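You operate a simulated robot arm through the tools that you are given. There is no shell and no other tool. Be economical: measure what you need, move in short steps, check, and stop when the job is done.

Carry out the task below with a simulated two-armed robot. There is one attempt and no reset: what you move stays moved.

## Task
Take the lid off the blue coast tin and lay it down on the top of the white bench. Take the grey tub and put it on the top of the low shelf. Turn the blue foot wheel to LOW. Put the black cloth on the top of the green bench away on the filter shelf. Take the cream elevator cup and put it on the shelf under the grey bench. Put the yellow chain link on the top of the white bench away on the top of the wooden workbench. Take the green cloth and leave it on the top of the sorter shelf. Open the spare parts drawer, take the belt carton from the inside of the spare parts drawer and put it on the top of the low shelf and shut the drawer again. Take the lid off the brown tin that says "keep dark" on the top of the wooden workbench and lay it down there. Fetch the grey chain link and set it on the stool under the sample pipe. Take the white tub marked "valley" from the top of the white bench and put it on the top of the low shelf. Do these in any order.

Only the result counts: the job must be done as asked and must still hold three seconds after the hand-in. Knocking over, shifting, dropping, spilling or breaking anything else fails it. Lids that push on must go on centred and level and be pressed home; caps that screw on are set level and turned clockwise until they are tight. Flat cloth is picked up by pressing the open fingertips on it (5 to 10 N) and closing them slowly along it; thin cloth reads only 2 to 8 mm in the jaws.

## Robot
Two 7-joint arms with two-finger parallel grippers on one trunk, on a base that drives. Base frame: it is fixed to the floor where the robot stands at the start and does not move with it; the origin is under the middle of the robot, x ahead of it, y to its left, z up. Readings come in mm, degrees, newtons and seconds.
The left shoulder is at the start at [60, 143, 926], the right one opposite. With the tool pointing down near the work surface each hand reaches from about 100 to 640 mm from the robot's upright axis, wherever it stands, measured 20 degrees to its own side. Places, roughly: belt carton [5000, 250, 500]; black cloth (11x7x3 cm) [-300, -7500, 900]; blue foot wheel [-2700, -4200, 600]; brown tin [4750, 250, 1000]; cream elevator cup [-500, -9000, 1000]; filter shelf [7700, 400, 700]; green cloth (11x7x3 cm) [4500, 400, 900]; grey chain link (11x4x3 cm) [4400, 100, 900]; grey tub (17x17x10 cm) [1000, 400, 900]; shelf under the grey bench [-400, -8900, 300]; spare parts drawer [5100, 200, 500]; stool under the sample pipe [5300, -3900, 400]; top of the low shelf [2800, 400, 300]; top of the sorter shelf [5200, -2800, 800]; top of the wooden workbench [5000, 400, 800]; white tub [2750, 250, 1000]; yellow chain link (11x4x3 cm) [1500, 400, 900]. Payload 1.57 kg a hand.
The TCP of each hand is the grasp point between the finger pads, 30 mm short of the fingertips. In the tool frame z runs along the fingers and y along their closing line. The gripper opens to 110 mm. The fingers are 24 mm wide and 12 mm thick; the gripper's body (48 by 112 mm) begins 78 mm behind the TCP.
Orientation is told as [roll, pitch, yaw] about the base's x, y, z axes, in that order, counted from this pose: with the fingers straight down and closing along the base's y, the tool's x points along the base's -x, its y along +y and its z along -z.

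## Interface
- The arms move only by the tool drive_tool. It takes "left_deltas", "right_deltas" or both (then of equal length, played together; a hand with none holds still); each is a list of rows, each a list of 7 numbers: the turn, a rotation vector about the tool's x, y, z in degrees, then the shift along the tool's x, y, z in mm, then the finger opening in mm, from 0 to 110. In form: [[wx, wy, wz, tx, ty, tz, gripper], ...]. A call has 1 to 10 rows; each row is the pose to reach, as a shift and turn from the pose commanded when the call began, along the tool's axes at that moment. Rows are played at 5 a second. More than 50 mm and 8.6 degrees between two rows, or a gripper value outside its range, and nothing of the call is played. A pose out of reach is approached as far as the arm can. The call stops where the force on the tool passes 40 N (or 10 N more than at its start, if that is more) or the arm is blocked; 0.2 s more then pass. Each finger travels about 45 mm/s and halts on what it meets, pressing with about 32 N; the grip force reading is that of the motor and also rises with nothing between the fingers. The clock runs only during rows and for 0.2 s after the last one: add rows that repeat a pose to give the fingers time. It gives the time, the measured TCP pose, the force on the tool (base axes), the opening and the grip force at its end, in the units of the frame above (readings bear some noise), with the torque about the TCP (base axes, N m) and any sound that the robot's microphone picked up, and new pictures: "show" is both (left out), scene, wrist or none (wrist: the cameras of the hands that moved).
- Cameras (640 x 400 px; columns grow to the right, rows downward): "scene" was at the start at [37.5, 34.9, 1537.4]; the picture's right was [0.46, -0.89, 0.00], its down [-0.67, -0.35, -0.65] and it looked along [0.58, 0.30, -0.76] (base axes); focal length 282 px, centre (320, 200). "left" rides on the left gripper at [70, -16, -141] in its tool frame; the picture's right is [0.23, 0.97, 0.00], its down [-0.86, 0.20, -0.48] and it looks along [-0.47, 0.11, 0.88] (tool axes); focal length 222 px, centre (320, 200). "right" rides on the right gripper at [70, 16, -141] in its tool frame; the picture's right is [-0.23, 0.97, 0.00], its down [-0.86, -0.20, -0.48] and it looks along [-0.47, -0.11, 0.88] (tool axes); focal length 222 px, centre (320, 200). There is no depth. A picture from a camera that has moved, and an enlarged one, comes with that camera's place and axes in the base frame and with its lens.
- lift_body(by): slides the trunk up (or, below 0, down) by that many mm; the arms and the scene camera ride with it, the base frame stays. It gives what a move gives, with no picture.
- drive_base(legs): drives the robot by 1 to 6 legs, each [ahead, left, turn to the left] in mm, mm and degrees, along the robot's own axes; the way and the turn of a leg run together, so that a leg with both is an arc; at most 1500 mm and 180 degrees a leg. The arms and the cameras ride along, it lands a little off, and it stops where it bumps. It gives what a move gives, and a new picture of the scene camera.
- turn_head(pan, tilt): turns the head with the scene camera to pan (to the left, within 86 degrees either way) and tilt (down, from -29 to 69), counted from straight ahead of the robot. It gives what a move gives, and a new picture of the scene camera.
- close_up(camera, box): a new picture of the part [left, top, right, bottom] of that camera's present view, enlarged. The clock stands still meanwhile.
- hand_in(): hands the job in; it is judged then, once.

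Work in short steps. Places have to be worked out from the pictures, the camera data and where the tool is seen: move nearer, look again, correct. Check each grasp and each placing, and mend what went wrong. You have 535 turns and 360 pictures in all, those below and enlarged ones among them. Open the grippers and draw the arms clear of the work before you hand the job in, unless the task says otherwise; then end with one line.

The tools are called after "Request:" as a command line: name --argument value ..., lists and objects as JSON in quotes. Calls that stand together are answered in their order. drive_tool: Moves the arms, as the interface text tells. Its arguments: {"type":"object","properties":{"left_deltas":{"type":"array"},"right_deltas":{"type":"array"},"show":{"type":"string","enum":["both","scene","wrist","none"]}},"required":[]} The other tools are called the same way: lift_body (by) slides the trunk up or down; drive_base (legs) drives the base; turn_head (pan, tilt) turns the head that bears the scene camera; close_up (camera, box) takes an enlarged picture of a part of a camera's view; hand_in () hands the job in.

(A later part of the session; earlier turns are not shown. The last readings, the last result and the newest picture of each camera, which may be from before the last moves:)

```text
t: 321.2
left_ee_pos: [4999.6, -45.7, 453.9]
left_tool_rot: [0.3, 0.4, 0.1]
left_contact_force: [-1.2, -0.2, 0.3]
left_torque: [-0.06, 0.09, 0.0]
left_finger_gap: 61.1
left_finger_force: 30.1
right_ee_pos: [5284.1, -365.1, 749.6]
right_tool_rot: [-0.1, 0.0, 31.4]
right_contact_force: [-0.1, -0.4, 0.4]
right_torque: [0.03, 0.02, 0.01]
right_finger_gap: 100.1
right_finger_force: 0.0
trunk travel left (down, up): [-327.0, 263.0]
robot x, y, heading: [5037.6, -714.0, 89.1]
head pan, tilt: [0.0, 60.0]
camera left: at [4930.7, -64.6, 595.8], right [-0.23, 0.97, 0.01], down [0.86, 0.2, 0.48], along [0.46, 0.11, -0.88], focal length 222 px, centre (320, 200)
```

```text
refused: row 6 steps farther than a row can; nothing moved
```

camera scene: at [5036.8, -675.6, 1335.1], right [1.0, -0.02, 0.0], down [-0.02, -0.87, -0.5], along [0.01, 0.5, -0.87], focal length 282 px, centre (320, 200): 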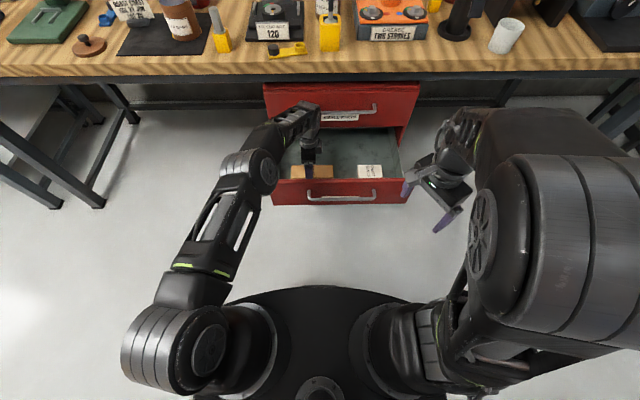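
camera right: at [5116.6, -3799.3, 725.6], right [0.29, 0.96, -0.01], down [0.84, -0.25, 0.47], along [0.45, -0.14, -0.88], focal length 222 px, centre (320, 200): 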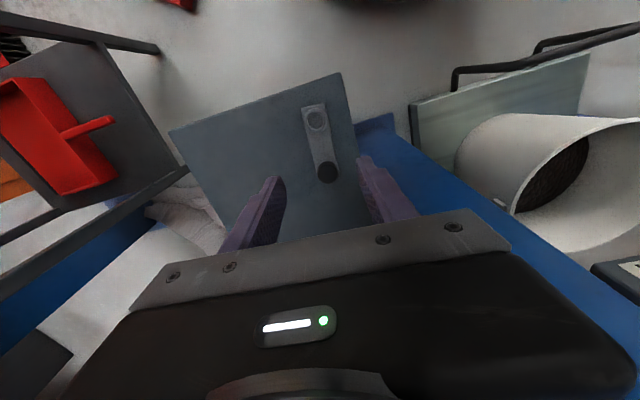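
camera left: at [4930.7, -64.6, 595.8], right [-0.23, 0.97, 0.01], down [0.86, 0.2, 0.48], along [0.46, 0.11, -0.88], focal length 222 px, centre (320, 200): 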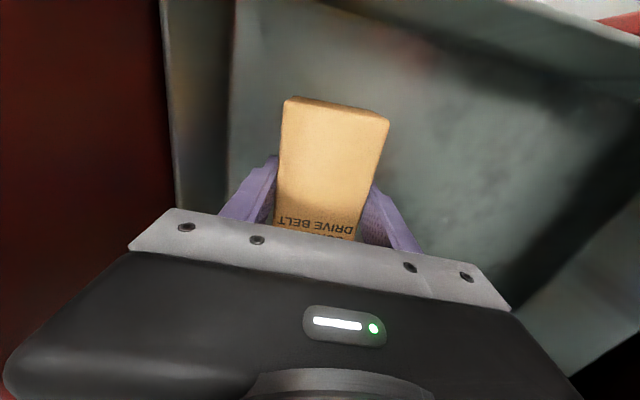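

Request:
drive_tool --left_deltas '[[0, 0, 0, 0, 0, -30, 35], [0, 0, 0, 0, -5, -70, 35], [0, 0, 0, 0, -15, -110, 35], [0, 0, 0, 0, -30, -150, 35], [0, 0, 0, 10, -55, -180, 35], [0, 0, 0, 35, -80, -205, 35], [0, 0, 0, 65, -108, -225, 35], [0, 0, 0, 100, -140, -235, 35]]'

```text
t: 323.1
left_ee_pos: [4899.6, -186.7, 690.8]
left_tool_rot: [0.3, 0.2, 0.0]
left_contact_force: [-0.4, 0.1, -1.6]
left_torque: [0.0, 0.08, -0.02]
left_finger_gap: 60.3
left_finger_force: 32.0
right_ee_pos: [5284.5, -365.0, 750.4]
right_tool_rot: [-0.1, 0.0, 31.4]
right_contact_force: [0.4, 0.5, -0.2]
right_torque: [-0.01, 0.03, -0.01]
right_finger_gap: 100.0
right_finger_force: 0.0
trunk travel left (down, up): [-327.0, 263.0]
robot x, y, heading: [5038.0, -709.9, 89.1]
head pan, tilt: [0.0, 60.0]
camera scene: at [5036.6, -675.9, 1326.1], right [1.0, -0.02, 0.0], down [-0.02, -0.87, -0.5], along [0.01, 0.5, -0.87], focal length 282 px, centre (320, 200)
camera left: at [4830.8, -205.1, 832.0], right [-0.23, 0.97, 0.01], down [0.86, 0.2, 0.48], along [0.46, 0.12, -0.88], focal length 222 px, centre (320, 200)
```

scene: 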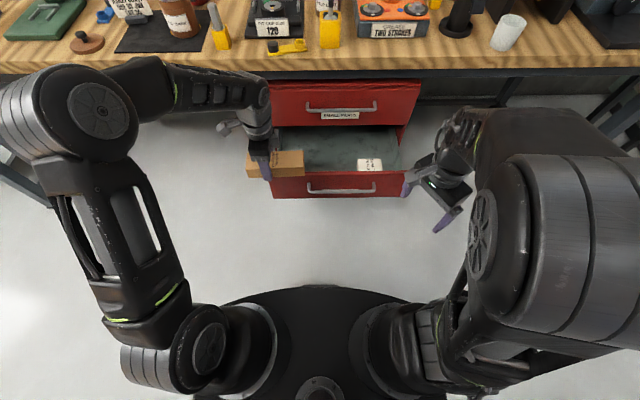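
left: 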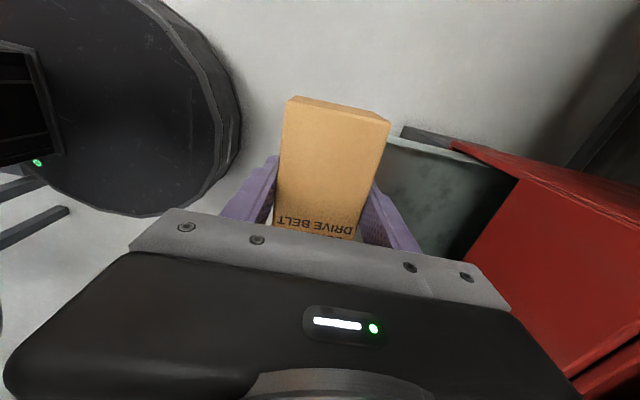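

Carton is out. To shut the drawer I use the right hand as a pusher: first turn it to world yaw 0.

Request:
drive_tool --right_deltas '[[0, 0, 7.85, 16, 21, 0, 60], [0, 0, 15.7, 32, 43, 0, 30], [0, 0, 23.5, 48, 64, 0, 10], [0, 0, 31.4, 64.6, 86, 0, 0]]' --show "none"

Request:
drive_tool --right_deltas '[[-8, 0, 0, 5, 10, 0, 0], [-16, 0, 0, 10, 20, 0, 0], [-24, 0, 0, 15, 30, 10, 0], [-32, 0, 0, 20, 40, 20, 0], [-40, 0, 0, 25, 50, 30, 0], [-48, 0, 0, 30, 60, 40, 0], [-56, 0, 0, 35, 70, 50, 0], [-64, 0, 0, 40, 80, 60, 0]]'

```text
t: 324.1
left_ee_pos: [4899.3, -186.3, 690.9]
left_tool_rot: [0.4, 0.4, 0.1]
left_contact_force: [0.3, 0.0, -2.2]
left_torque: [0.01, 0.01, -0.01]
left_finger_gap: 60.3
left_finger_force: 31.9
right_ee_pos: [5183.1, -324.7, 750.9]
right_tool_rot: [-0.2, 0.0, -0.1]
right_contact_force: [0.0, -0.6, 0.0]
right_torque: [-0.02, 0.01, 0.03]
right_finger_gap: 17.8
right_finger_force: 0.0
trunk travel left (down, up): [-327.0, 263.0]
robot x, y, heading: [5039.5, -710.9, 88.9]
head pan, tilt: [0.0, 60.0]
```

```text
t: 325.9
left_ee_pos: [4900.4, -186.7, 690.6]
left_tool_rot: [0.4, 0.3, 0.0]
left_contact_force: [0.4, -0.3, -2.1]
left_torque: [-0.03, 0.05, 0.01]
left_finger_gap: 60.3
left_finger_force: 31.8
right_ee_pos: [5131.8, -223.3, 681.2]
right_tool_rot: [63.9, 0.2, 0.0]
right_contact_force: [-0.4, -0.3, 0.2]
right_torque: [0.0, 0.0, -0.02]
right_finger_gap: 0.0
right_finger_force: 22.0
right hand out of reach, approached as far as the arm can: row 5, 6, 7, 8
trunk travel left (down, up): [-327.0, 263.0]
robot x, y, heading: [5034.6, -711.8, 89.0]
head pan, tilt: [0.0, 60.0]
camera scene: at [5036.6, -675.5, 1326.1], right [1.0, -0.02, 0.0], down [-0.02, -0.87, -0.5], along [0.01, 0.5, -0.87], focal length 282 px, centre (320, 200)
camera right: at [5063.4, -343.9, 758.5], right [0.23, 0.43, 0.87], down [0.86, -0.52, 0.03], along [0.47, 0.74, -0.48], focal length 222 px, centre (320, 200)
```

scene: 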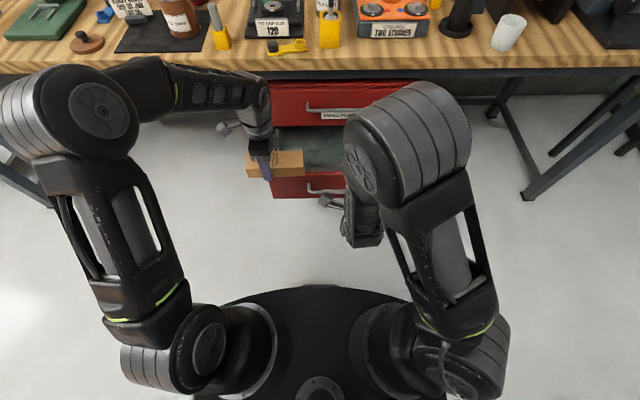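
right: 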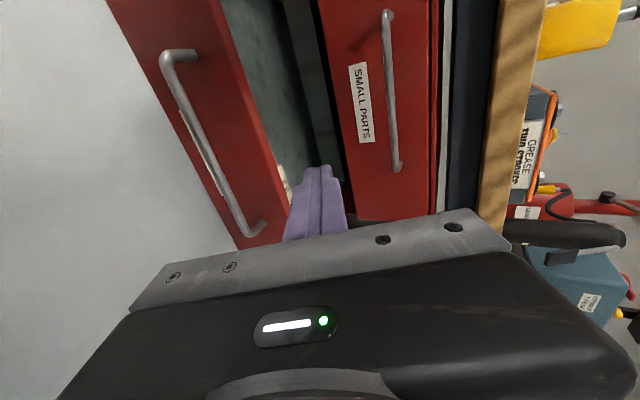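

I bring the right fingertips down in front of the drawer panel.

Request:
drive_tool --right_deltas '[[0, 0, 0, 0, -12, -25, 0], [0, 0, 0, 0, -40, -25, 0], [0, 0, 0, 0, -75, -10, 0], [0, 0, 0, 0, -105, 4, 0]]'

```text
t: 326.9
left_ee_pos: [4899.4, -186.1, 690.9]
left_tool_rot: [0.4, 0.4, 0.2]
left_contact_force: [0.2, -0.9, -2.0]
left_torque: [0.05, 0.05, -0.01]
left_finger_gap: 60.2
left_finger_force: 32.0
right_ee_pos: [5133.9, -265.5, 584.6]
right_tool_rot: [64.0, 0.0, 0.0]
right_contact_force: [0.1, 0.6, -0.9]
right_torque: [0.02, -0.01, -0.02]
right_finger_gap: 0.0
right_finger_force: 21.1
right hand out of reach, approached as far as the arm can: row 1, 2
trunk travel left (down, up): [-327.0, 263.0]
robot x, y, heading: [5037.3, -708.1, 88.8]
head pan, tilt: [0.0, 60.0]
camera scene: at [5036.5, -675.8, 1326.1], right [1.0, -0.02, 0.0], down [-0.01, -0.87, -0.5], along [0.01, 0.5, -0.87], focal length 282 px, centre (320, 200)
camera right: at [5066.0, -386.9, 660.5], right [0.23, 0.43, 0.87], down [0.85, -0.52, 0.03], along [0.47, 0.74, -0.48], focal length 222 px, centre (320, 200)
```

scene: 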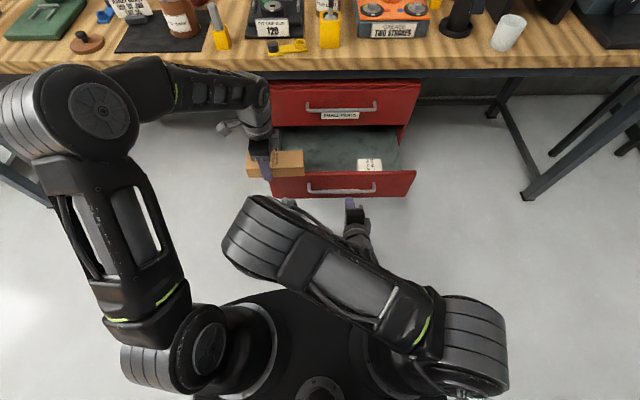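
right: 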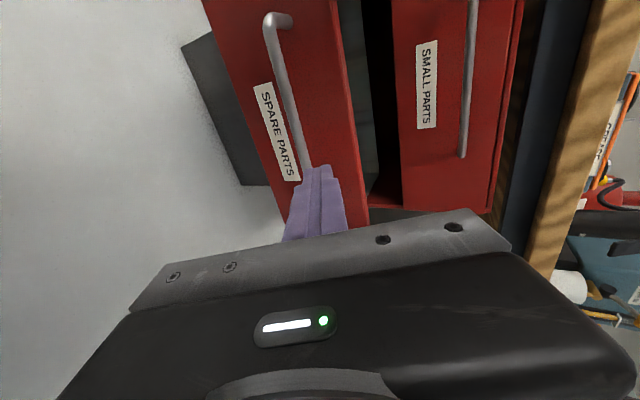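

Fingertips are in front of the panel above the handle. I draw the left hand back a bit, then push by driving ahead 170 mm.

Request:
drive_tool --left_deltas '[[0, 0, 0, 10, -30, 0, 35], [0, 0, 0, 20, -60, 0, 35]]' --show "none"

Request:
drive_base --legs '[[170, 0, 0]]'

```text
t: 327.4
left_ee_pos: [4879.9, -245.2, 689.5]
left_tool_rot: [0.3, 0.3, 0.1]
left_contact_force: [-0.3, 0.3, -1.9]
left_torque: [0.0, 0.05, 0.0]
left_finger_gap: 60.2
left_finger_force: 32.3
right_ee_pos: [5135.6, -265.2, 583.1]
right_tool_rot: [63.8, -0.1, 0.0]
right_contact_force: [0.8, 0.4, 0.7]
right_torque: [0.01, 0.0, -0.03]
right_finger_gap: 0.1
right_finger_force: 21.1
trunk travel left (down, up): [-327.0, 263.0]
robot x, y, heading: [5037.5, -709.3, 89.0]
head pan, tilt: [0.0, 60.0]
```

```text
t: 328.9
left_ee_pos: [4880.6, -73.1, 687.8]
left_tool_rot: [0.4, 0.3, 0.3]
left_contact_force: [0.3, 0.1, -1.4]
left_torque: [0.02, 0.05, 0.0]
left_finger_gap: 60.0
left_finger_force: 32.3
right_ee_pos: [5137.0, -91.5, 582.8]
right_tool_rot: [63.8, 0.0, 0.1]
right_contact_force: [0.0, -0.6, 0.4]
right_torque: [0.0, 0.02, 0.04]
right_finger_gap: 0.1
right_finger_force: 21.2
trunk travel left (down, up): [-327.0, 263.0]
robot x, y, heading: [5041.9, -536.4, 89.6]
head pan, tilt: [0.0, 60.0]
camera scene: at [5039.3, -501.8, 1326.0], right [1.0, -0.01, 0.0], down [-0.01, -0.87, -0.5], along [0.01, 0.5, -0.87], focal length 282 px, centre (320, 200)
```

scene: 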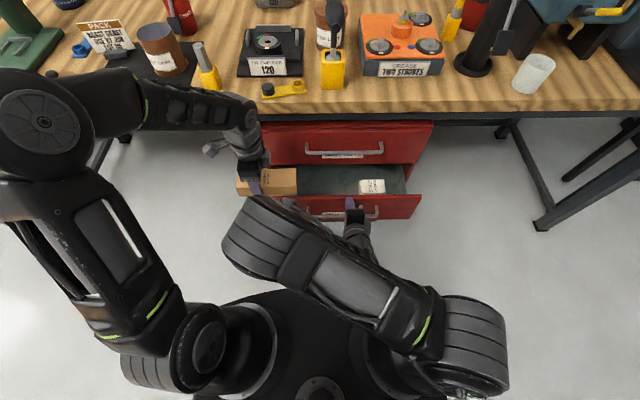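

The drawer is moving in. I push the rest with the right arm.

Request:
drive_tool --right_deltas '[[0, 0, 0, 0, 9, 18, 0], [0, 0, 0, 0, 18, 36, 0], [0, 0, 0, 0, 27, 54, 0], [0, 0, 0, 0, 36, 72, 0], [0, 0, 0, 0, 45, 90, 0], [0, 0, 0, 0, 52, 106, 0], [0, 0, 0, 0, 57, 117, 0], [0, 0, 0, 0, 62, 127, 0]]'

```text
t: 330.6
left_ee_pos: [4880.6, -75.5, 690.6]
left_tool_rot: [0.5, 0.3, 0.3]
left_contact_force: [0.1, 0.6, -2.7]
left_torque: [0.02, 0.08, 0.01]
left_finger_gap: 60.0
left_finger_force: 32.1
right_ee_pos: [5137.4, 34.8, 582.1]
right_tool_rot: [63.4, -0.1, 0.2]
right_contact_force: [-1.0, -21.3, 18.3]
right_torque: [0.14, -0.03, 0.03]
right_finger_gap: 0.0
right_finger_force: 21.4
trunk travel left (down, up): [-327.0, 263.0]
robot x, y, heading: [5042.6, -540.8, 89.4]
head pan, tilt: [0.0, 60.0]
stopped in row 8 (right hand): the force on the tool passed its limit (the readings are from after the stop); the commanded pose is now the measured one
camera scene: at [5038.6, -505.9, 1326.6], right [1.0, -0.01, 0.0], down [-0.01, -0.86, -0.5], along [0.01, 0.5, -0.86], focal length 282 px, centre (320, 200)
camera right: at [5069.1, -86.1, 660.7], right [0.23, 0.44, 0.87], down [0.86, -0.52, 0.04], along [0.47, 0.74, -0.49], focal length 222 px, centre (320, 200)
```

scene: 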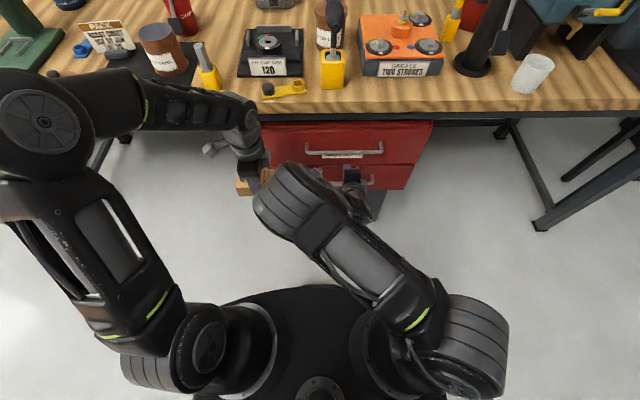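
right: 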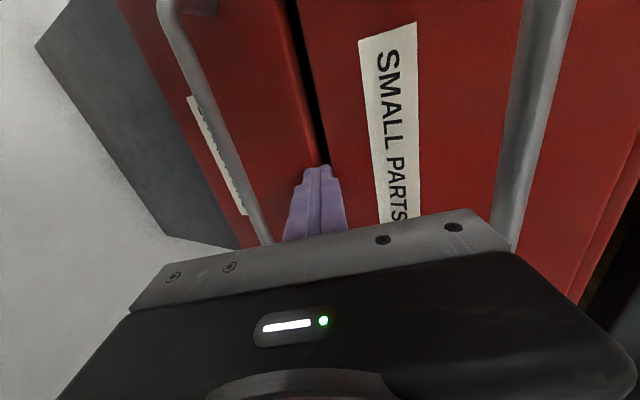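

The drawer is shut. I retract the right hand and move left away from the cabinet, then back.

Request:
drive_tool --right_deltas '[[0, 0, 0, 0, -20, -40, 0], [0, 0, 0, 0, -40, -80, 0], [0, 0, 0, 0, -55, -115, 0]]' --show "wrist"

Request:
drive_base --legs '[[-60, 0, 0], [-150, 300, 0]]'

```text
t: 331.4
left_ee_pos: [4880.9, -72.9, 688.9]
left_tool_rot: [0.5, 0.3, 0.3]
left_contact_force: [-0.3, 0.8, -1.8]
left_torque: [-0.01, 0.01, 0.0]
left_finger_gap: 59.8
left_finger_force: 31.6
right_ee_pos: [5137.0, -90.0, 583.8]
right_tool_rot: [63.2, -0.2, 0.1]
right_contact_force: [0.3, 0.6, -0.6]
right_torque: [0.0, 0.05, -0.02]
right_finger_gap: 0.1
right_finger_force: 21.7
trunk travel left (down, up): [-327.0, 263.0]
robot x, y, heading: [5040.7, -537.8, 89.2]
head pan, tilt: [0.0, 60.0]
camera right: at [5070.1, -210.0, 662.4], right [0.22, 0.44, 0.87], down [0.86, -0.52, 0.04], along [0.47, 0.74, -0.49], focal length 222 px, centre (320, 200)
```

right: 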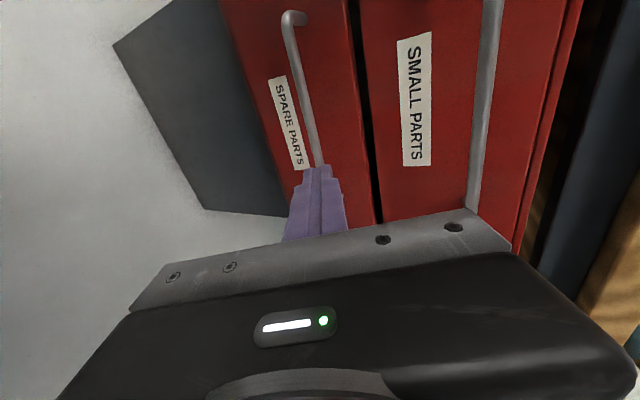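

```text
t: 334.1
left_ee_pos: [4586.8, -280.1, 688.2]
left_tool_rot: [0.4, 0.3, 0.7]
left_contact_force: [-0.2, 0.6, -2.2]
left_torque: [-0.02, 0.04, 0.0]
left_finger_gap: 59.8
left_finger_force: 32.1
right_ee_pos: [4843.4, -294.6, 583.0]
right_tool_rot: [63.3, 0.0, 0.6]
right_contact_force: [0.6, 1.4, -0.7]
right_torque: [0.0, 0.03, 0.0]
right_finger_gap: 0.0
right_finger_force: 21.9
trunk travel left (down, up): [-327.0, 263.0]
robot x, y, heading: [4749.3, -743.9, 89.7]
head pan, tilt: [0.0, 60.0]
camera scene: at [4747.3, -708.7, 1326.1], right [1.0, -0.01, 0.0], down [-0.01, -0.87, -0.5], along [0.0, 0.5, -0.87], focal length 282 px, centre (320, 200)
```

scene: 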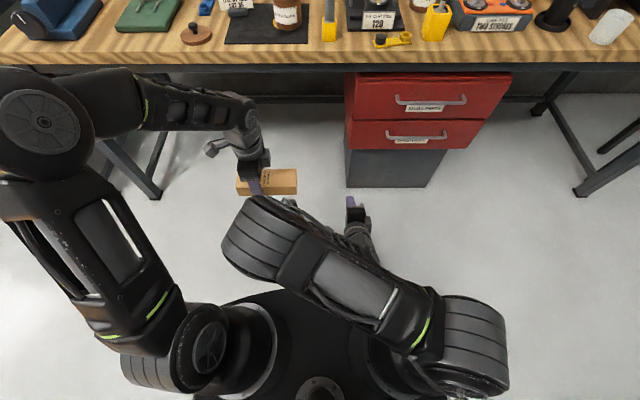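

I turn the right hand back to pointing down and raise it, then drive along to the low shelf.

Request:
drive_tool --right_deltas '[[0, 0, 0, 0, 30, 10, 20], [8, 0, 0, 0, 60, 20, 60], [16, 0, 0, -10, 90, 20, 100], [24, 0, 0, -20, 110, 20, 100], [32, 0, 0, -30, 120, 20, 100], [40, 0, 0, -40, 120, 20, 100], [48, 0, 0, -50, 120, 20, 100], [56, 0, 0, -60, 120, 20, 100], [63, 0, 0, -70, 120, 20, 100]]' --show "none"

Request:
drive_base --legs '[[0, 1480, 0]]'

```text
t: 336.1
left_ee_pos: [4585.1, -280.5, 688.3]
left_tool_rot: [0.3, 0.4, 0.7]
left_contact_force: [-0.4, 0.6, -1.9]
left_torque: [0.02, 0.07, -0.03]
left_finger_gap: 60.0
left_finger_force: 31.5
right_ee_pos: [4912.4, -221.4, 681.3]
right_tool_rot: [0.2, 0.0, 0.6]
right_contact_force: [-0.5, 0.2, 0.9]
right_torque: [-0.02, 0.01, 0.04]
right_finger_gap: 100.0
right_finger_force: 0.1
trunk travel left (down, up): [-327.0, 263.0]
robot x, y, heading: [4747.8, -741.8, 89.5]
head pan, tilt: [0.0, 60.0]
```

```text
t: 343.6
left_ee_pos: [3074.9, -296.2, 688.3]
left_tool_rot: [0.4, 0.3, 2.3]
left_contact_force: [-0.2, -0.3, -2.5]
left_torque: [-0.01, 0.06, 0.0]
left_finger_gap: 59.4
left_finger_force: 31.9
right_ee_pos: [3399.7, -226.8, 682.9]
right_tool_rot: [0.3, -0.1, 2.1]
right_contact_force: [0.2, 0.5, -0.2]
right_torque: [-0.01, -0.01, -0.03]
right_finger_gap: 99.9
right_finger_force: 0.0
trunk travel left (down, up): [-327.0, 263.0]
robot x, y, heading: [3249.5, -755.1, 91.2]
head pan, tilt: [0.0, 60.0]
camera scene: at [3248.5, -719.5, 1326.1], right [1.0, 0.02, 0.0], down [0.02, -0.87, -0.5], along [-0.01, 0.5, -0.87], focal length 282 px, centre (320, 200)
```

scene: 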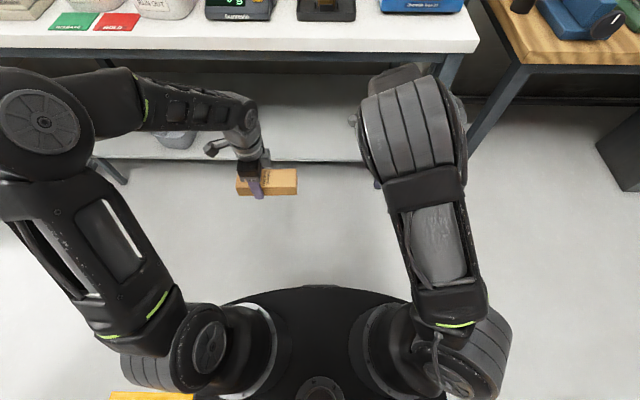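

I tuck the right hand back first so its elbow stays outside the bench.

Request:
drive_tool --right_deltas '[[0, 0, 0, -16, -40, 0, 100], [0, 0, 0, -32, -80, 0, 100], [0, 0, 0, -48, -120, 0, 100], [0, 0, 0, -64, -160, 0, 100], [0, 0, 0, -80, -200, 0, 100]]' --show "none"

Request:
lift_body --by -200

Request:
drive_base --legs '[[150, 80, -1]]'

```text
t: 344.8
left_ee_pos: [3075.5, -295.2, 687.6]
left_tool_rot: [0.5, 0.2, 2.3]
left_contact_force: [-0.8, -0.1, -2.1]
left_torque: [0.0, 0.03, -0.01]
left_finger_gap: 59.7
left_finger_force: 32.3
right_ee_pos: [3489.4, -426.3, 681.9]
right_tool_rot: [0.2, -0.2, 2.2]
right_contact_force: [0.4, -0.1, 0.2]
right_torque: [0.02, -0.02, -0.02]
right_finger_gap: 100.2
right_finger_force: 0.1
trunk travel left (down, up): [-327.0, 263.0]
robot x, y, heading: [3249.6, -755.8, 91.2]
head pan, tilt: [0.0, 60.0]
```

```text
t: 346.9
left_ee_pos: [3076.2, -296.0, 488.8]
left_tool_rot: [0.4, 0.3, 2.3]
left_contact_force: [0.4, 0.0, -1.4]
left_torque: [-0.02, 0.03, 0.01]
left_finger_gap: 60.0
left_finger_force: 31.7
right_ee_pos: [3490.7, -424.4, 480.4]
right_tool_rot: [0.3, -0.1, 2.1]
right_contact_force: [-0.7, -0.5, -0.2]
right_torque: [-0.02, 0.02, 0.02]
right_finger_gap: 99.8
right_finger_force: 0.0
trunk travel left (down, up): [-127.0, 463.0]
robot x, y, heading: [3250.8, -756.8, 91.1]
head pan, tilt: [0.0, 60.0]
```

```text
t: 348.4
left_ee_pos: [3002.4, -144.0, 487.0]
left_tool_rot: [0.3, 0.3, 1.3]
left_contact_force: [-0.2, -0.2, -1.4]
left_torque: [0.0, 0.05, 0.0]
left_finger_gap: 59.5
left_finger_force: 31.7
right_ee_pos: [3414.8, -280.6, 480.4]
right_tool_rot: [0.2, -0.1, 1.2]
right_contact_force: [-0.8, 0.5, -0.1]
right_torque: [-0.05, -0.04, 0.01]
right_finger_gap: 100.0
right_finger_force: 0.1
trunk travel left (down, up): [-127.0, 463.0]
robot x, y, heading: [3170.8, -605.3, 90.5]
head pan, tilt: [0.0, 60.0]
camera scene: at [3169.0, -570.5, 1126.1], right [1.0, 0.0, 0.0], down [0.0, -0.87, -0.5], along [0.0, 0.5, -0.87], focal length 282 px, centre (320, 200)
```

scene: 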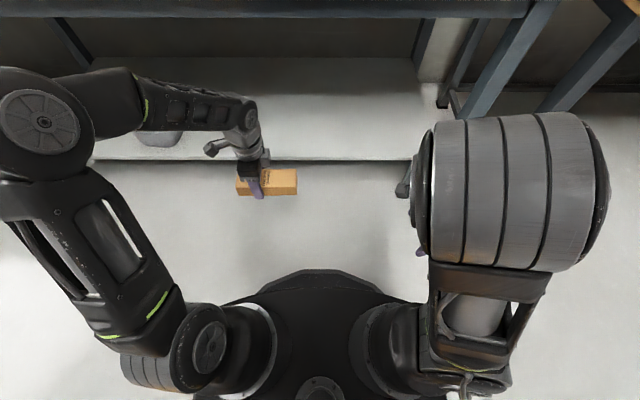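

I advance 160 mm and then reach under the bench with the carton.

Request:
drive_base --legs '[[155, 0, 0]]'

Request:
drive_tool --left_deltas '[[0, 0, 0, 0, 40, 20, 35], [0, 0, 0, 0, 80, 40, 35], [0, 0, 0, 0, 115, 60, 35], [0, 0, 0, 0, 150, 80, 35]]'

```text
t: 349.8
left_ee_pos: [3005.2, 17.9, 487.4]
left_tool_rot: [0.4, 0.4, 1.1]
left_contact_force: [-0.8, 0.1, -2.2]
left_torque: [0.02, 0.01, -0.01]
left_finger_gap: 59.8
left_finger_force: 32.2
right_ee_pos: [3415.7, -119.7, 480.8]
right_tool_rot: [0.2, -0.2, 0.9]
right_contact_force: [0.1, 0.0, -0.4]
right_torque: [0.05, 0.0, -0.03]
right_finger_gap: 100.0
right_finger_force: 0.1
trunk travel left (down, up): [-127.0, 463.0]
robot x, y, heading: [3170.9, -445.6, 89.9]
head pan, tilt: [0.0, 60.0]
camera scene: at [3168.8, -409.3, 1126.1], right [1.0, 0.0, 0.0], down [0.0, -0.87, -0.5], along [0.0, 0.5, -0.87], focal length 282 px, centre (320, 200)
```

scene: 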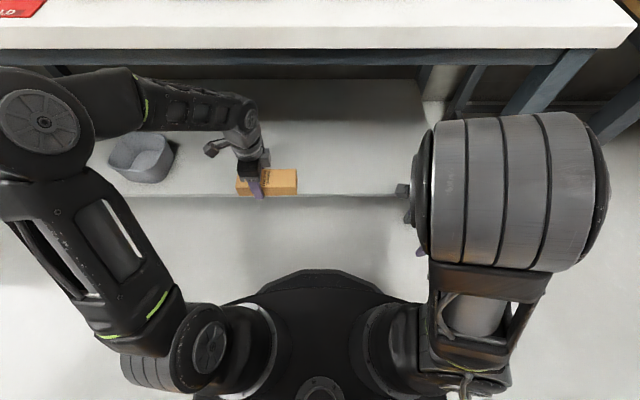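

```text
t: 350.8
left_ee_pos: [3001.3, 170.1, 410.0]
left_tool_rot: [0.3, 0.2, 1.1]
left_contact_force: [0.8, -0.1, -1.8]
left_torque: [0.0, 0.03, -0.01]
left_finger_gap: 59.6
left_finger_force: 32.0
right_ee_pos: [3415.3, -119.7, 480.2]
right_tool_rot: [0.3, -0.1, 0.9]
right_contact_force: [0.0, 0.3, -0.2]
right_torque: [0.02, -0.05, 0.01]
right_finger_gap: 100.0
right_finger_force: 0.0
trunk travel left (down, up): [-127.0, 463.0]
robot x, y, heading: [3166.0, -443.7, 89.8]
head pan, tilt: [0.0, 60.0]
camera scene: at [3168.8, -409.3, 1126.1], right [1.0, 0.0, 0.0], down [0.0, -0.87, -0.5], along [0.0, 0.5, -0.87], focal length 282 px, centre (320, 200)
camera left: at [2932.5, 150.7, 550.9], right [-0.25, 0.97, 0.01], down [0.85, 0.21, 0.48], along [0.46, 0.12, -0.88], focal length 222 px, centre (320, 200)
```

scene: 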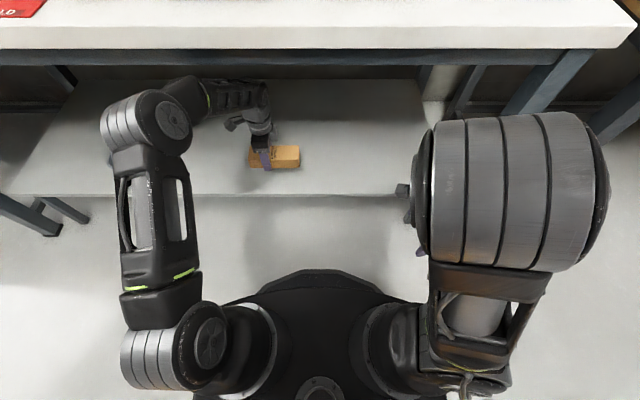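
left: 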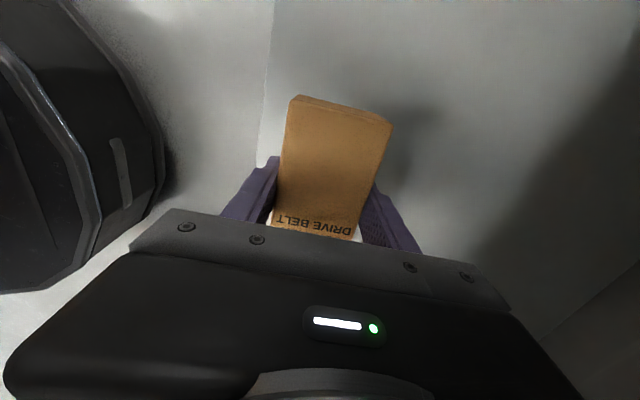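

Over the shelf at z=410. I lower to near contact, then creep.

Request:
drive_tool --left_deltas '[[0, 0, 0, 0, 10, 30, 35], [0, 0, 0, 0, 10, 60, 35], [0, 0, 0, 0, 10, 74, 35], [0, 0, 0, 0, 10, 80, 35]]' --show "none"

Request:
drive_tool --left_deltas '[[0, 0, 0, 0, 0, 4, 35], [0, 0, 0, 0, 0, 8, 35], [0, 0, 0, 0, 0, 12, 35]]' --show "none"

```text
t: 351.8
left_ee_pos: [3000.0, 178.0, 330.0]
left_tool_rot: [0.3, 0.2, 1.0]
left_contact_force: [-0.8, 0.2, -1.4]
left_torque: [0.06, 0.02, 0.02]
left_finger_gap: 60.0
left_finger_force: 31.7
right_ee_pos: [3415.9, -120.1, 482.3]
right_tool_rot: [0.1, -0.1, 0.9]
right_contact_force: [-0.2, 0.0, -0.1]
right_torque: [0.02, -0.02, 0.01]
right_finger_gap: 100.1
right_finger_force: 0.1
trunk travel left (down, up): [-127.0, 463.0]
robot x, y, heading: [3168.8, -445.7, 89.6]
head pan, tilt: [0.0, 60.0]
```

```text
t: 352.6
left_ee_pos: [3000.4, 178.8, 319.8]
left_tool_rot: [0.5, 0.3, 1.0]
left_contact_force: [-1.6, -6.2, 16.2]
left_torque: [-0.73, -0.86, -0.43]
left_finger_gap: 59.9
left_finger_force: 32.0
right_ee_pos: [3415.8, -121.0, 481.4]
right_tool_rot: [0.3, -0.1, 0.9]
right_contact_force: [0.3, -0.4, -0.7]
right_torque: [0.03, -0.03, -0.01]
right_finger_gap: 100.0
right_finger_force: 0.0
trunk travel left (down, up): [-127.0, 463.0]
robot x, y, heading: [3172.3, -445.1, 89.8]
head pan, tilt: [0.0, 60.0]
```

Contact on the shelf. I ease up 2 mm, open, rise and look.

Request:
drive_tool --left_deltas '[[0, 0, 0, 0, 0, -2, 60], [0, 0, 0, 0, 0, -2, 75], [0, 0, 0, 0, 0, -2, 90], [0, 0, 0, 0, 0, -30, 95], [0, 0, 0, 0, 0, -70, 95], [0, 0, 0, 0, -10, -110, 95], [0, 0, 0, 0, -30, -150, 95]]'

```text
t: 354.2
left_ee_pos: [3002.5, 144.3, 453.1]
left_tool_rot: [-1.2, 0.3, 1.0]
left_contact_force: [0.1, 0.1, -0.5]
left_torque: [0.02, 0.01, -0.03]
left_finger_gap: 95.0
left_finger_force: 0.1
right_ee_pos: [3416.0, -118.1, 477.0]
right_tool_rot: [0.0, -0.3, 0.8]
right_contact_force: [-0.2, 1.2, -0.1]
right_torque: [0.02, -0.02, -0.05]
right_finger_gap: 100.0
right_finger_force: 0.1
trunk travel left (down, up): [-127.0, 463.0]
robot x, y, heading: [3170.1, -442.4, 90.0]
head pan, tilt: [0.0, 60.0]
camera scene: at [3167.6, -404.8, 1123.6], right [1.0, 0.0, 0.0], down [0.0, -0.87, -0.5], along [0.0, 0.5, -0.87], focal length 282 px, centre (320, 200)
camera left: at [2933.4, 128.9, 594.2], right [-0.24, 0.97, -0.02], down [0.85, 0.22, 0.47], along [0.46, 0.1, -0.88], focal length 222 px, centre (320, 200)
```

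scene: 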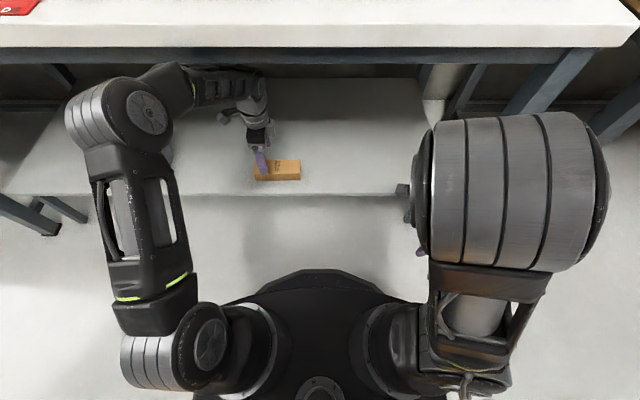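
left: 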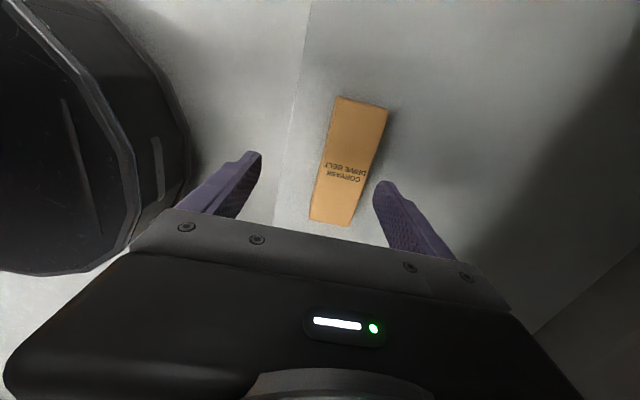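

Slight trunk deflection suggests my arm touches the bench underside; I lower a bit and draw back out.

Request:
drive_tool --left_deltas '[[0, 0, 0, 0, -5, 20, 95], [0, 0, 0, 0, -40, 25, 95], [0, 0, 0, 0, -80, 25, 95], [0, 0, 0, 0, -120, 20, 95], [0, 0, 0, 0, -160, 5, 95], [0, 0, 0, 0, -200, -10, 95], [0, 0, 0, 0, -240, -25, 95]]' --show "scene"

```text
t: 355.8
left_ee_pos: [3008.0, -95.2, 489.6]
left_tool_rot: [0.4, 0.3, 0.9]
left_contact_force: [-0.1, 0.3, -0.5]
left_torque: [0.03, -0.01, -0.02]
left_finger_gap: 94.9
left_finger_force: 0.1
right_ee_pos: [3416.0, -120.9, 480.9]
right_tool_rot: [0.2, -0.1, 0.8]
right_contact_force: [0.4, 0.0, 0.3]
right_torque: [0.01, -0.03, 0.02]
right_finger_gap: 100.1
right_finger_force: 0.1
trunk travel left (down, up): [-127.0, 463.0]
robot x, y, heading: [3170.2, -442.7, 89.7]
head pan, tilt: [0.0, 60.0]
camera scene: at [3168.9, -409.0, 1126.1], right [1.0, 0.0, 0.0], down [0.0, -0.87, -0.5], along [0.0, 0.5, -0.87], focal length 282 px, centre (320, 200)
```

scene: 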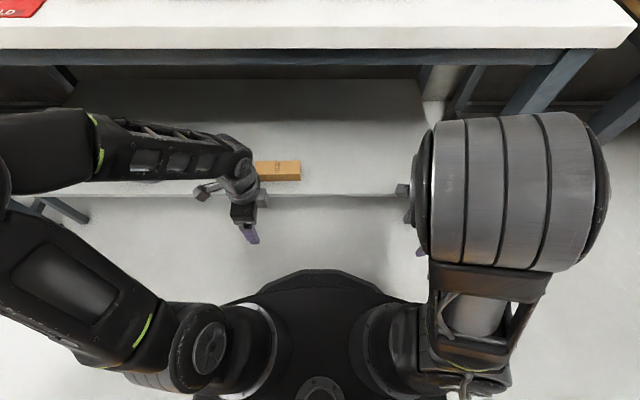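

The carton lies on the low shelf. For the full VALLEY tub I'll use both hands. I back off, raise the trunk, and turn both hands to close along x.

Request:
drive_base --legs '[[-260, 0, 0]]'

Request:
lift_body --by 400

Request:
drive_tool --left_deltas '[[0, 0, -8.5, 0, 0, -10, 60], [0, 0, -17, 0, 0, -20, 60], [0, 0, -25.5, 0, 0, -30, 60], [0, 0, -34, 0, 0, -40, 60], [0, 0, -42.5, 0, 0, -50, 60], [0, 0, -51, 0, 0, -60, 60], [0, 0, -59.5, 0, 0, -70, 60], [0, 0, -68, 0, 0, -80, 60], [0, 0, -76.5, 0, 0, -90, 60], [0, 0, -85, 0, 0, -100, 60]]' --right_deltas '[[0, 0, -8.5, 0, 0, -10, 60], [0, 0, -17, 0, 0, -20, 60], [0, 0, -25.5, 0, 0, -30, 60], [0, 0, -34, 0, 0, -40, 60], [0, 0, -42.5, 0, 0, -50, 60], [0, 0, -51, 0, 0, -60, 60], [0, 0, -59.5, 0, 0, -70, 60], [0, 0, -68, 0, 0, -80, 60], [0, 0, -76.5, 0, 0, -90, 60], [0, 0, -85, 0, 0, -100, 60]]' --show "scene"

```text
t: 357.7
left_ee_pos: [3006.6, -350.4, 489.0]
left_tool_rot: [0.3, 0.4, 1.4]
left_contact_force: [0.6, 0.5, -0.2]
left_torque: [0.0, -0.04, -0.02]
left_finger_gap: 94.9
left_finger_force: 0.0
right_ee_pos: [3414.3, -375.4, 481.3]
right_tool_rot: [0.3, -0.1, 1.2]
right_contact_force: [-0.1, -0.4, 0.1]
right_torque: [-0.03, 0.01, 0.0]
right_finger_gap: 99.9
right_finger_force: 0.0
trunk travel left (down, up): [-127.0, 463.0]
robot x, y, heading: [3170.3, -699.0, 90.5]
head pan, tilt: [0.0, 60.0]
camera scene: at [3169.2, -665.6, 1126.1], right [1.0, 0.01, 0.0], down [0.0, -0.87, -0.5], along [0.0, 0.5, -0.87], focal length 282 px, centre (320, 200)
```

scene: 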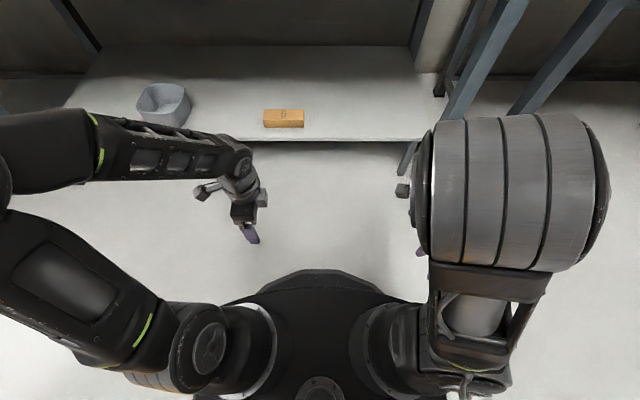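

```text
t: 361.5
left_ee_pos: [3006.4, -350.0, 889.7]
left_tool_rot: [0.3, 0.3, 1.4]
left_contact_force: [-0.2, 0.6, -0.4]
left_torque: [0.04, 0.0, 0.05]
left_finger_gap: 95.0
left_finger_force: 0.1
right_ee_pos: [3414.4, -375.0, 881.2]
right_tool_rot: [0.2, -0.1, 1.3]
right_contact_force: [0.3, -0.1, -0.4]
right_torque: [0.02, 0.01, 0.01]
right_finger_gap: 100.0
right_finger_force: 0.0
trunk travel left (down, up): [-527.0, 63.0]
robot x, y, heading: [3170.2, -702.2, 90.2]
head pan, tilt: [0.0, 60.0]
```

```text
t: 363.7
left_ee_pos: [3005.6, -353.1, 990.0]
left_tool_rot: [0.3, -0.2, 86.6]
left_contact_force: [-0.4, -0.4, 0.3]
left_torque: [-0.03, -0.01, -0.01]
left_finger_gap: 59.9
left_finger_force: 0.1
right_ee_pos: [3280.9, -389.2, 965.5]
right_tool_rot: [-0.2, -0.3, 85.7]
right_contact_force: [0.5, -0.2, 0.0]
right_torque: [-0.02, -0.01, 0.0]
right_finger_gap: 60.1
right_finger_force: 0.2
right hand out of reach, approached as far as the arm can: row 7, 8, 9, 10
trunk travel left (down, up): [-527.0, 63.0]
robot x, y, heading: [3172.2, -702.4, 90.3]
head pan, tilt: [0.0, 60.0]
camera scene: at [3168.9, -666.0, 1526.1], right [1.0, 0.01, 0.0], down [0.0, -0.87, -0.5], along [0.0, 0.5, -0.87], focal length 282 px, centre (320, 200)
```

scene: 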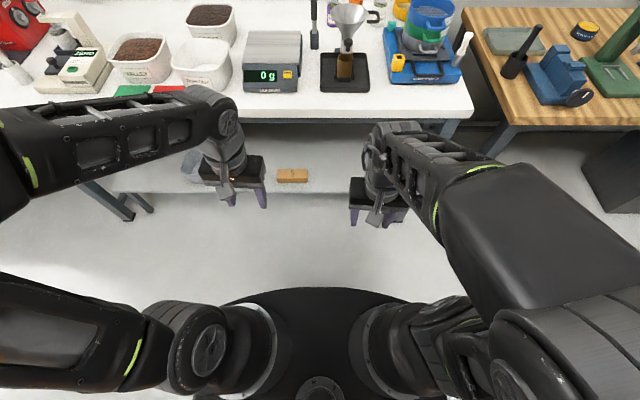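

Now the right arm is back in a good posture. I raise the trunk and drive in front of the VALLEY tub (x≈2560).

Request:
lift_body --by 60

Request:
drive_base --legs '[[0, 605, 0], [270, 0, 0]]'

Request:
turn_head --pan 0 --tilt 48

```text
t: 364.7
left_ee_pos: [3006.1, -352.9, 1049.7]
left_tool_rot: [0.3, -0.3, 86.4]
left_contact_force: [-0.7, 0.0, -0.2]
left_torque: [0.0, 0.0, 0.0]
left_finger_gap: 59.7
left_finger_force: 0.1
right_ee_pos: [3280.8, -388.9, 1026.0]
right_tool_rot: [-0.3, -0.4, 85.6]
right_contact_force: [-0.6, 0.0, 0.2]
right_torque: [0.01, 0.02, -0.03]
right_finger_gap: 59.8
right_finger_force: 0.1
trunk travel left (down, up): [-587.0, 3.0]
robot x, y, heading: [3170.8, -704.1, 90.2]
head pan, tilt: [0.0, 60.0]
```

```text
t: 369.6
left_ee_pos: [2404.9, -82.8, 1048.6]
left_tool_rot: [0.3, -0.3, 85.9]
left_contact_force: [0.8, 0.5, -0.2]
left_torque: [-0.02, 0.0, 0.0]
left_finger_gap: 60.0
left_finger_force: 0.1
right_ee_pos: [2678.7, -122.4, 1023.9]
right_tool_rot: [-0.3, -0.3, 85.0]
right_contact_force: [0.0, 0.6, -0.8]
right_torque: [0.0, -0.03, -0.02]
right_finger_gap: 60.1
right_finger_force: 0.1
trunk travel left (down, up): [-587.0, 3.0]
robot x, y, heading: [2565.9, -436.3, 89.9]
head pan, tilt: [0.0, 60.0]
camera scene: at [2563.5, -398.0, 1586.0], right [1.0, -0.01, 0.0], down [0.0, -0.87, -0.5], along [0.0, 0.5, -0.87], focal length 282 px, centre (320, 200)
```

scene: 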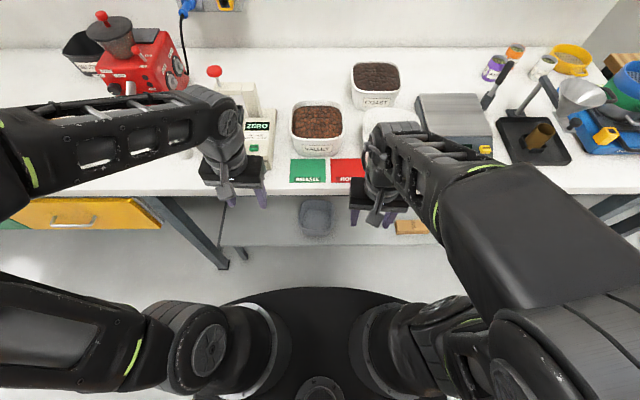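

```text
t: 370.4
left_ee_pos: [2404.0, -83.3, 1050.2]
left_tool_rot: [0.3, -0.3, 85.8]
left_contact_force: [1.1, -0.2, -0.3]
left_torque: [0.0, 0.04, -0.01]
left_finger_gap: 60.0
left_finger_force: 0.0
right_ee_pos: [2678.7, -122.2, 1024.3]
right_tool_rot: [-0.3, -0.3, 85.0]
right_contact_force: [-0.1, -0.2, -0.3]
right_torque: [-0.03, 0.0, 0.0]
right_finger_gap: 60.2
right_finger_force: 0.0
trunk travel left (down, up): [-587.0, 3.0]
robot x, y, heading: [2562.7, -434.0, 89.8]
head pan, tilt: [0.0, 48.0]
camera scene: at [2563.6, -387.3, 1601.3], right [1.0, -0.01, 0.0], down [0.0, -0.74, -0.67], along [0.0, 0.67, -0.74], focal length 282 px, centre (320, 200)
```

scene: 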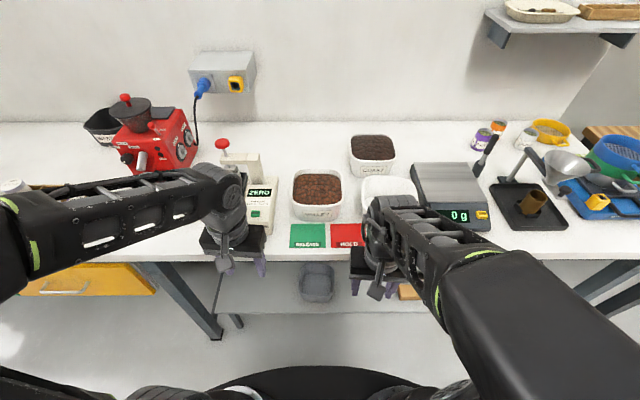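

Tub rim ≈ x 2480–2631, y 160–303, z≈980. I bring the hands to those x positions, then drive closer.

Request:
drive_tool --left_deltas '[[0, 0, -2, 0, -38, -10, 40], [0, 0, -4, 0, -76, -20, 36]]' --right_deltas '[[0, 0, -2.5, 0, 24, -20, 40], [0, 0, -5, -10, 48, -45, 36]]' --show "none"

Request:
drive_base --legs '[[150, 0, 0]]'

```text
t: 371.0
left_ee_pos: [2480.3, -90.9, 1068.8]
left_tool_rot: [0.3, -0.4, 89.9]
left_contact_force: [-0.2, 1.0, 0.0]
left_torque: [0.01, 0.02, 0.02]
left_finger_gap: 36.1
left_finger_force: 0.0
right_ee_pos: [2632.1, -107.5, 1070.3]
right_tool_rot: [-0.4, -0.4, 90.0]
right_contact_force: [-0.3, -0.2, -0.3]
right_torque: [0.02, 0.01, -0.02]
right_finger_gap: 36.0
right_finger_force: 0.0
trunk travel left (down, up): [-587.0, 3.0]
robot x, y, heading: [2567.6, -435.7, 89.6]
head pan, tilt: [0.0, 48.0]
```

```text
t: 372.4
left_ee_pos: [2481.7, 65.1, 1069.1]
left_tool_rot: [0.3, -0.3, 89.5]
left_contact_force: [-1.1, 0.6, -0.8]
left_torque: [0.0, -0.02, -0.02]
left_finger_gap: 35.9
left_finger_force: 0.1
right_ee_pos: [2634.2, 49.6, 1068.6]
right_tool_rot: [-0.3, -0.1, 89.8]
right_contact_force: [0.7, 0.6, 1.1]
right_torque: [-0.01, -0.02, 0.01]
right_finger_gap: 35.7
right_finger_force: 0.0
trunk travel left (down, up): [-587.0, 3.0]
robot x, y, heading: [2563.4, -279.5, 89.4]
head pan, tilt: [0.0, 48.0]
camera scene: at [2564.8, -230.3, 1601.3], right [1.0, -0.01, 0.0], down [-0.01, -0.74, -0.67], along [0.01, 0.67, -0.74], focal length 282 px, centre (320, 200)
```

scene: 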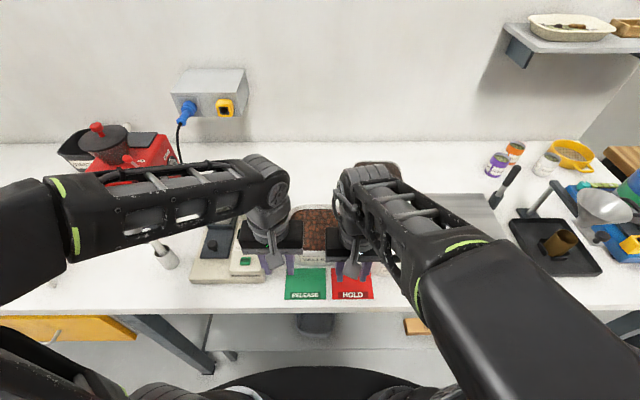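

I move both hands forward above the tub's side walls and look with the wrist cameras.

Request:
drive_tool --left_deltas '[[0, 0, 0, -42, 0, 0, 36], [0, 0, 0, -84, 0, 0, 36], [0, 0, 0, -126, 0, 0, 36], [0, 0, 0, -166, 0, 0, 36]]' --right_deltas '[[0, 0, 0, -45, 0, 0, 36], [0, 0, 0, -90, 0, 0, 36], [0, 0, 0, -136, 0, 0, 36], [0, 0, 0, -181, 0, 0, 36]]' --show "wrist"

```text
t: 373.4
left_ee_pos: [2484.0, 235.7, 1067.1]
left_tool_rot: [0.3, -0.1, 89.6]
left_contact_force: [-0.1, 0.2, -0.3]
left_torque: [-0.02, 0.0, -0.01]
left_finger_gap: 36.1
left_finger_force: 0.0
right_ee_pos: [2613.9, 231.4, 1064.6]
right_tool_rot: [-0.4, -0.3, 89.4]
right_contact_force: [0.1, 0.8, -0.5]
right_torque: [-0.03, 0.01, -0.01]
right_finger_gap: 35.7
right_finger_force: 0.1
right hand out of reach, approached as far as the arm can: row 2, 3, 4
trunk travel left (down, up): [-587.0, 3.0]
robot x, y, heading: [2568.1, -275.3, 89.6]
head pan, tilt: [0.0, 48.0]
camera right: at [2597.2, 159.6, 1206.1], right [-0.97, 0.24, 0.0], down [0.21, 0.85, 0.48], along [0.12, 0.47, -0.88], focal length 222 px, centre (320, 200)
camera left: at [2501.0, 164.5, 1208.3], right [-0.98, -0.22, 0.0], down [-0.19, 0.85, 0.48], along [-0.11, 0.47, -0.88], focal length 222 px, centre (320, 200)
```

right: 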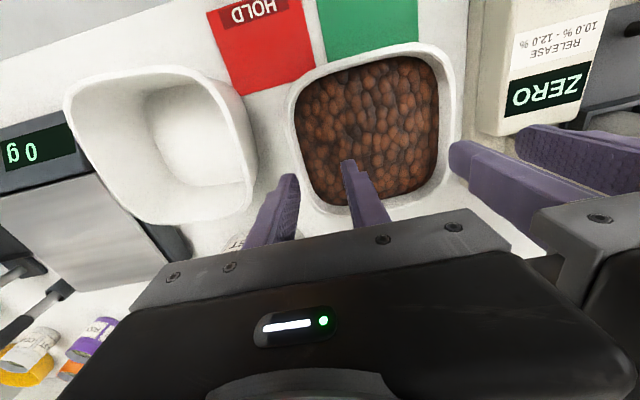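
left: 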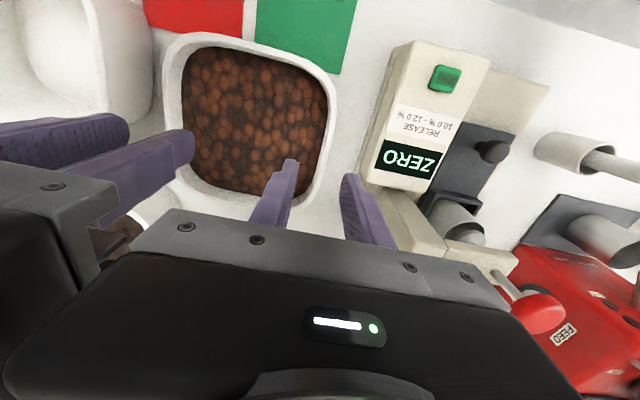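

Walls: left ≈2481, right ≈2637, y centre ≈228. I adjust the right hand in x and lower both to just above the rim.

Request:
drive_tool --left_deltas '[[0, 0, 0, 3, 1, 25, 36], [0, 0, 0, 7, 2, 50, 36]]' --right_deltas '[[0, 0, 0, 2, -12, 25, 36], [0, 0, 0, 3, -22, 46, 36]]' --show "wrist"

```text
t: 374.0
left_ee_pos: [2479.0, 225.4, 1018.5]
left_tool_rot: [0.3, -0.4, 89.7]
left_contact_force: [0.1, 0.1, -1.1]
left_torque: [0.0, 0.01, 0.02]
left_finger_gap: 35.9
left_finger_force: 0.1
right_ee_pos: [2615.7, 222.2, 1020.9]
right_tool_rot: [-0.5, -0.4, 89.3]
right_contact_force: [-0.2, 0.1, 0.8]
right_torque: [0.01, -0.05, 0.0]
right_finger_gap: 35.9
right_finger_force: 0.2
right hand out of reach, approached as far as the arm can: row 1, 2
trunk travel left (down, up): [-587.0, 3.0]
robot x, y, heading: [2560.4, -282.0, 89.5]
head pan, tilt: [0.0, 48.0]
camera right: at [2598.3, 149.5, 1161.8], right [-0.97, 0.24, -0.01], down [0.21, 0.85, 0.49], along [0.12, 0.47, -0.87], focal length 222 px, centre (320, 200)
camera left: at [2495.3, 154.4, 1159.7], right [-0.98, -0.22, 0.0], down [-0.19, 0.85, 0.49], along [-0.11, 0.47, -0.87], focal length 222 px, centre (320, 200)
```

right: 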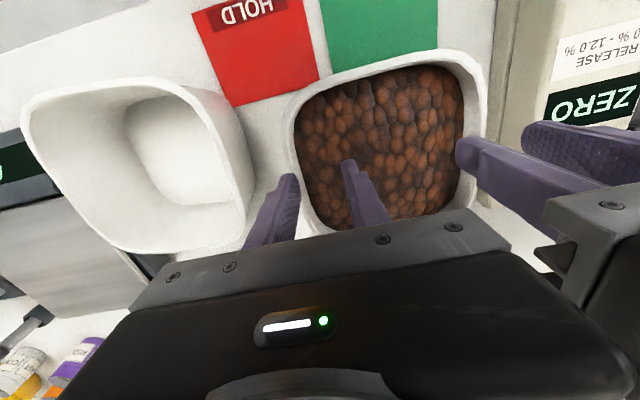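
left: 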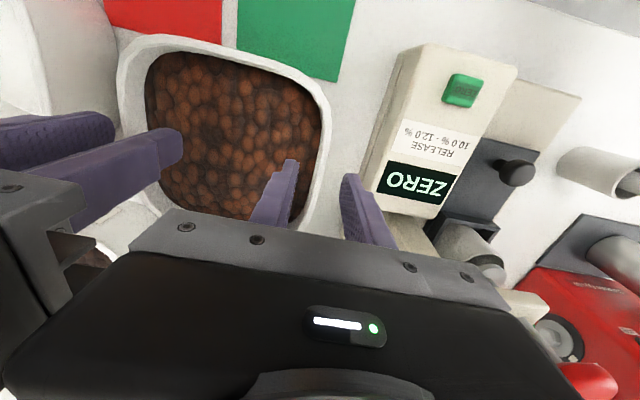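

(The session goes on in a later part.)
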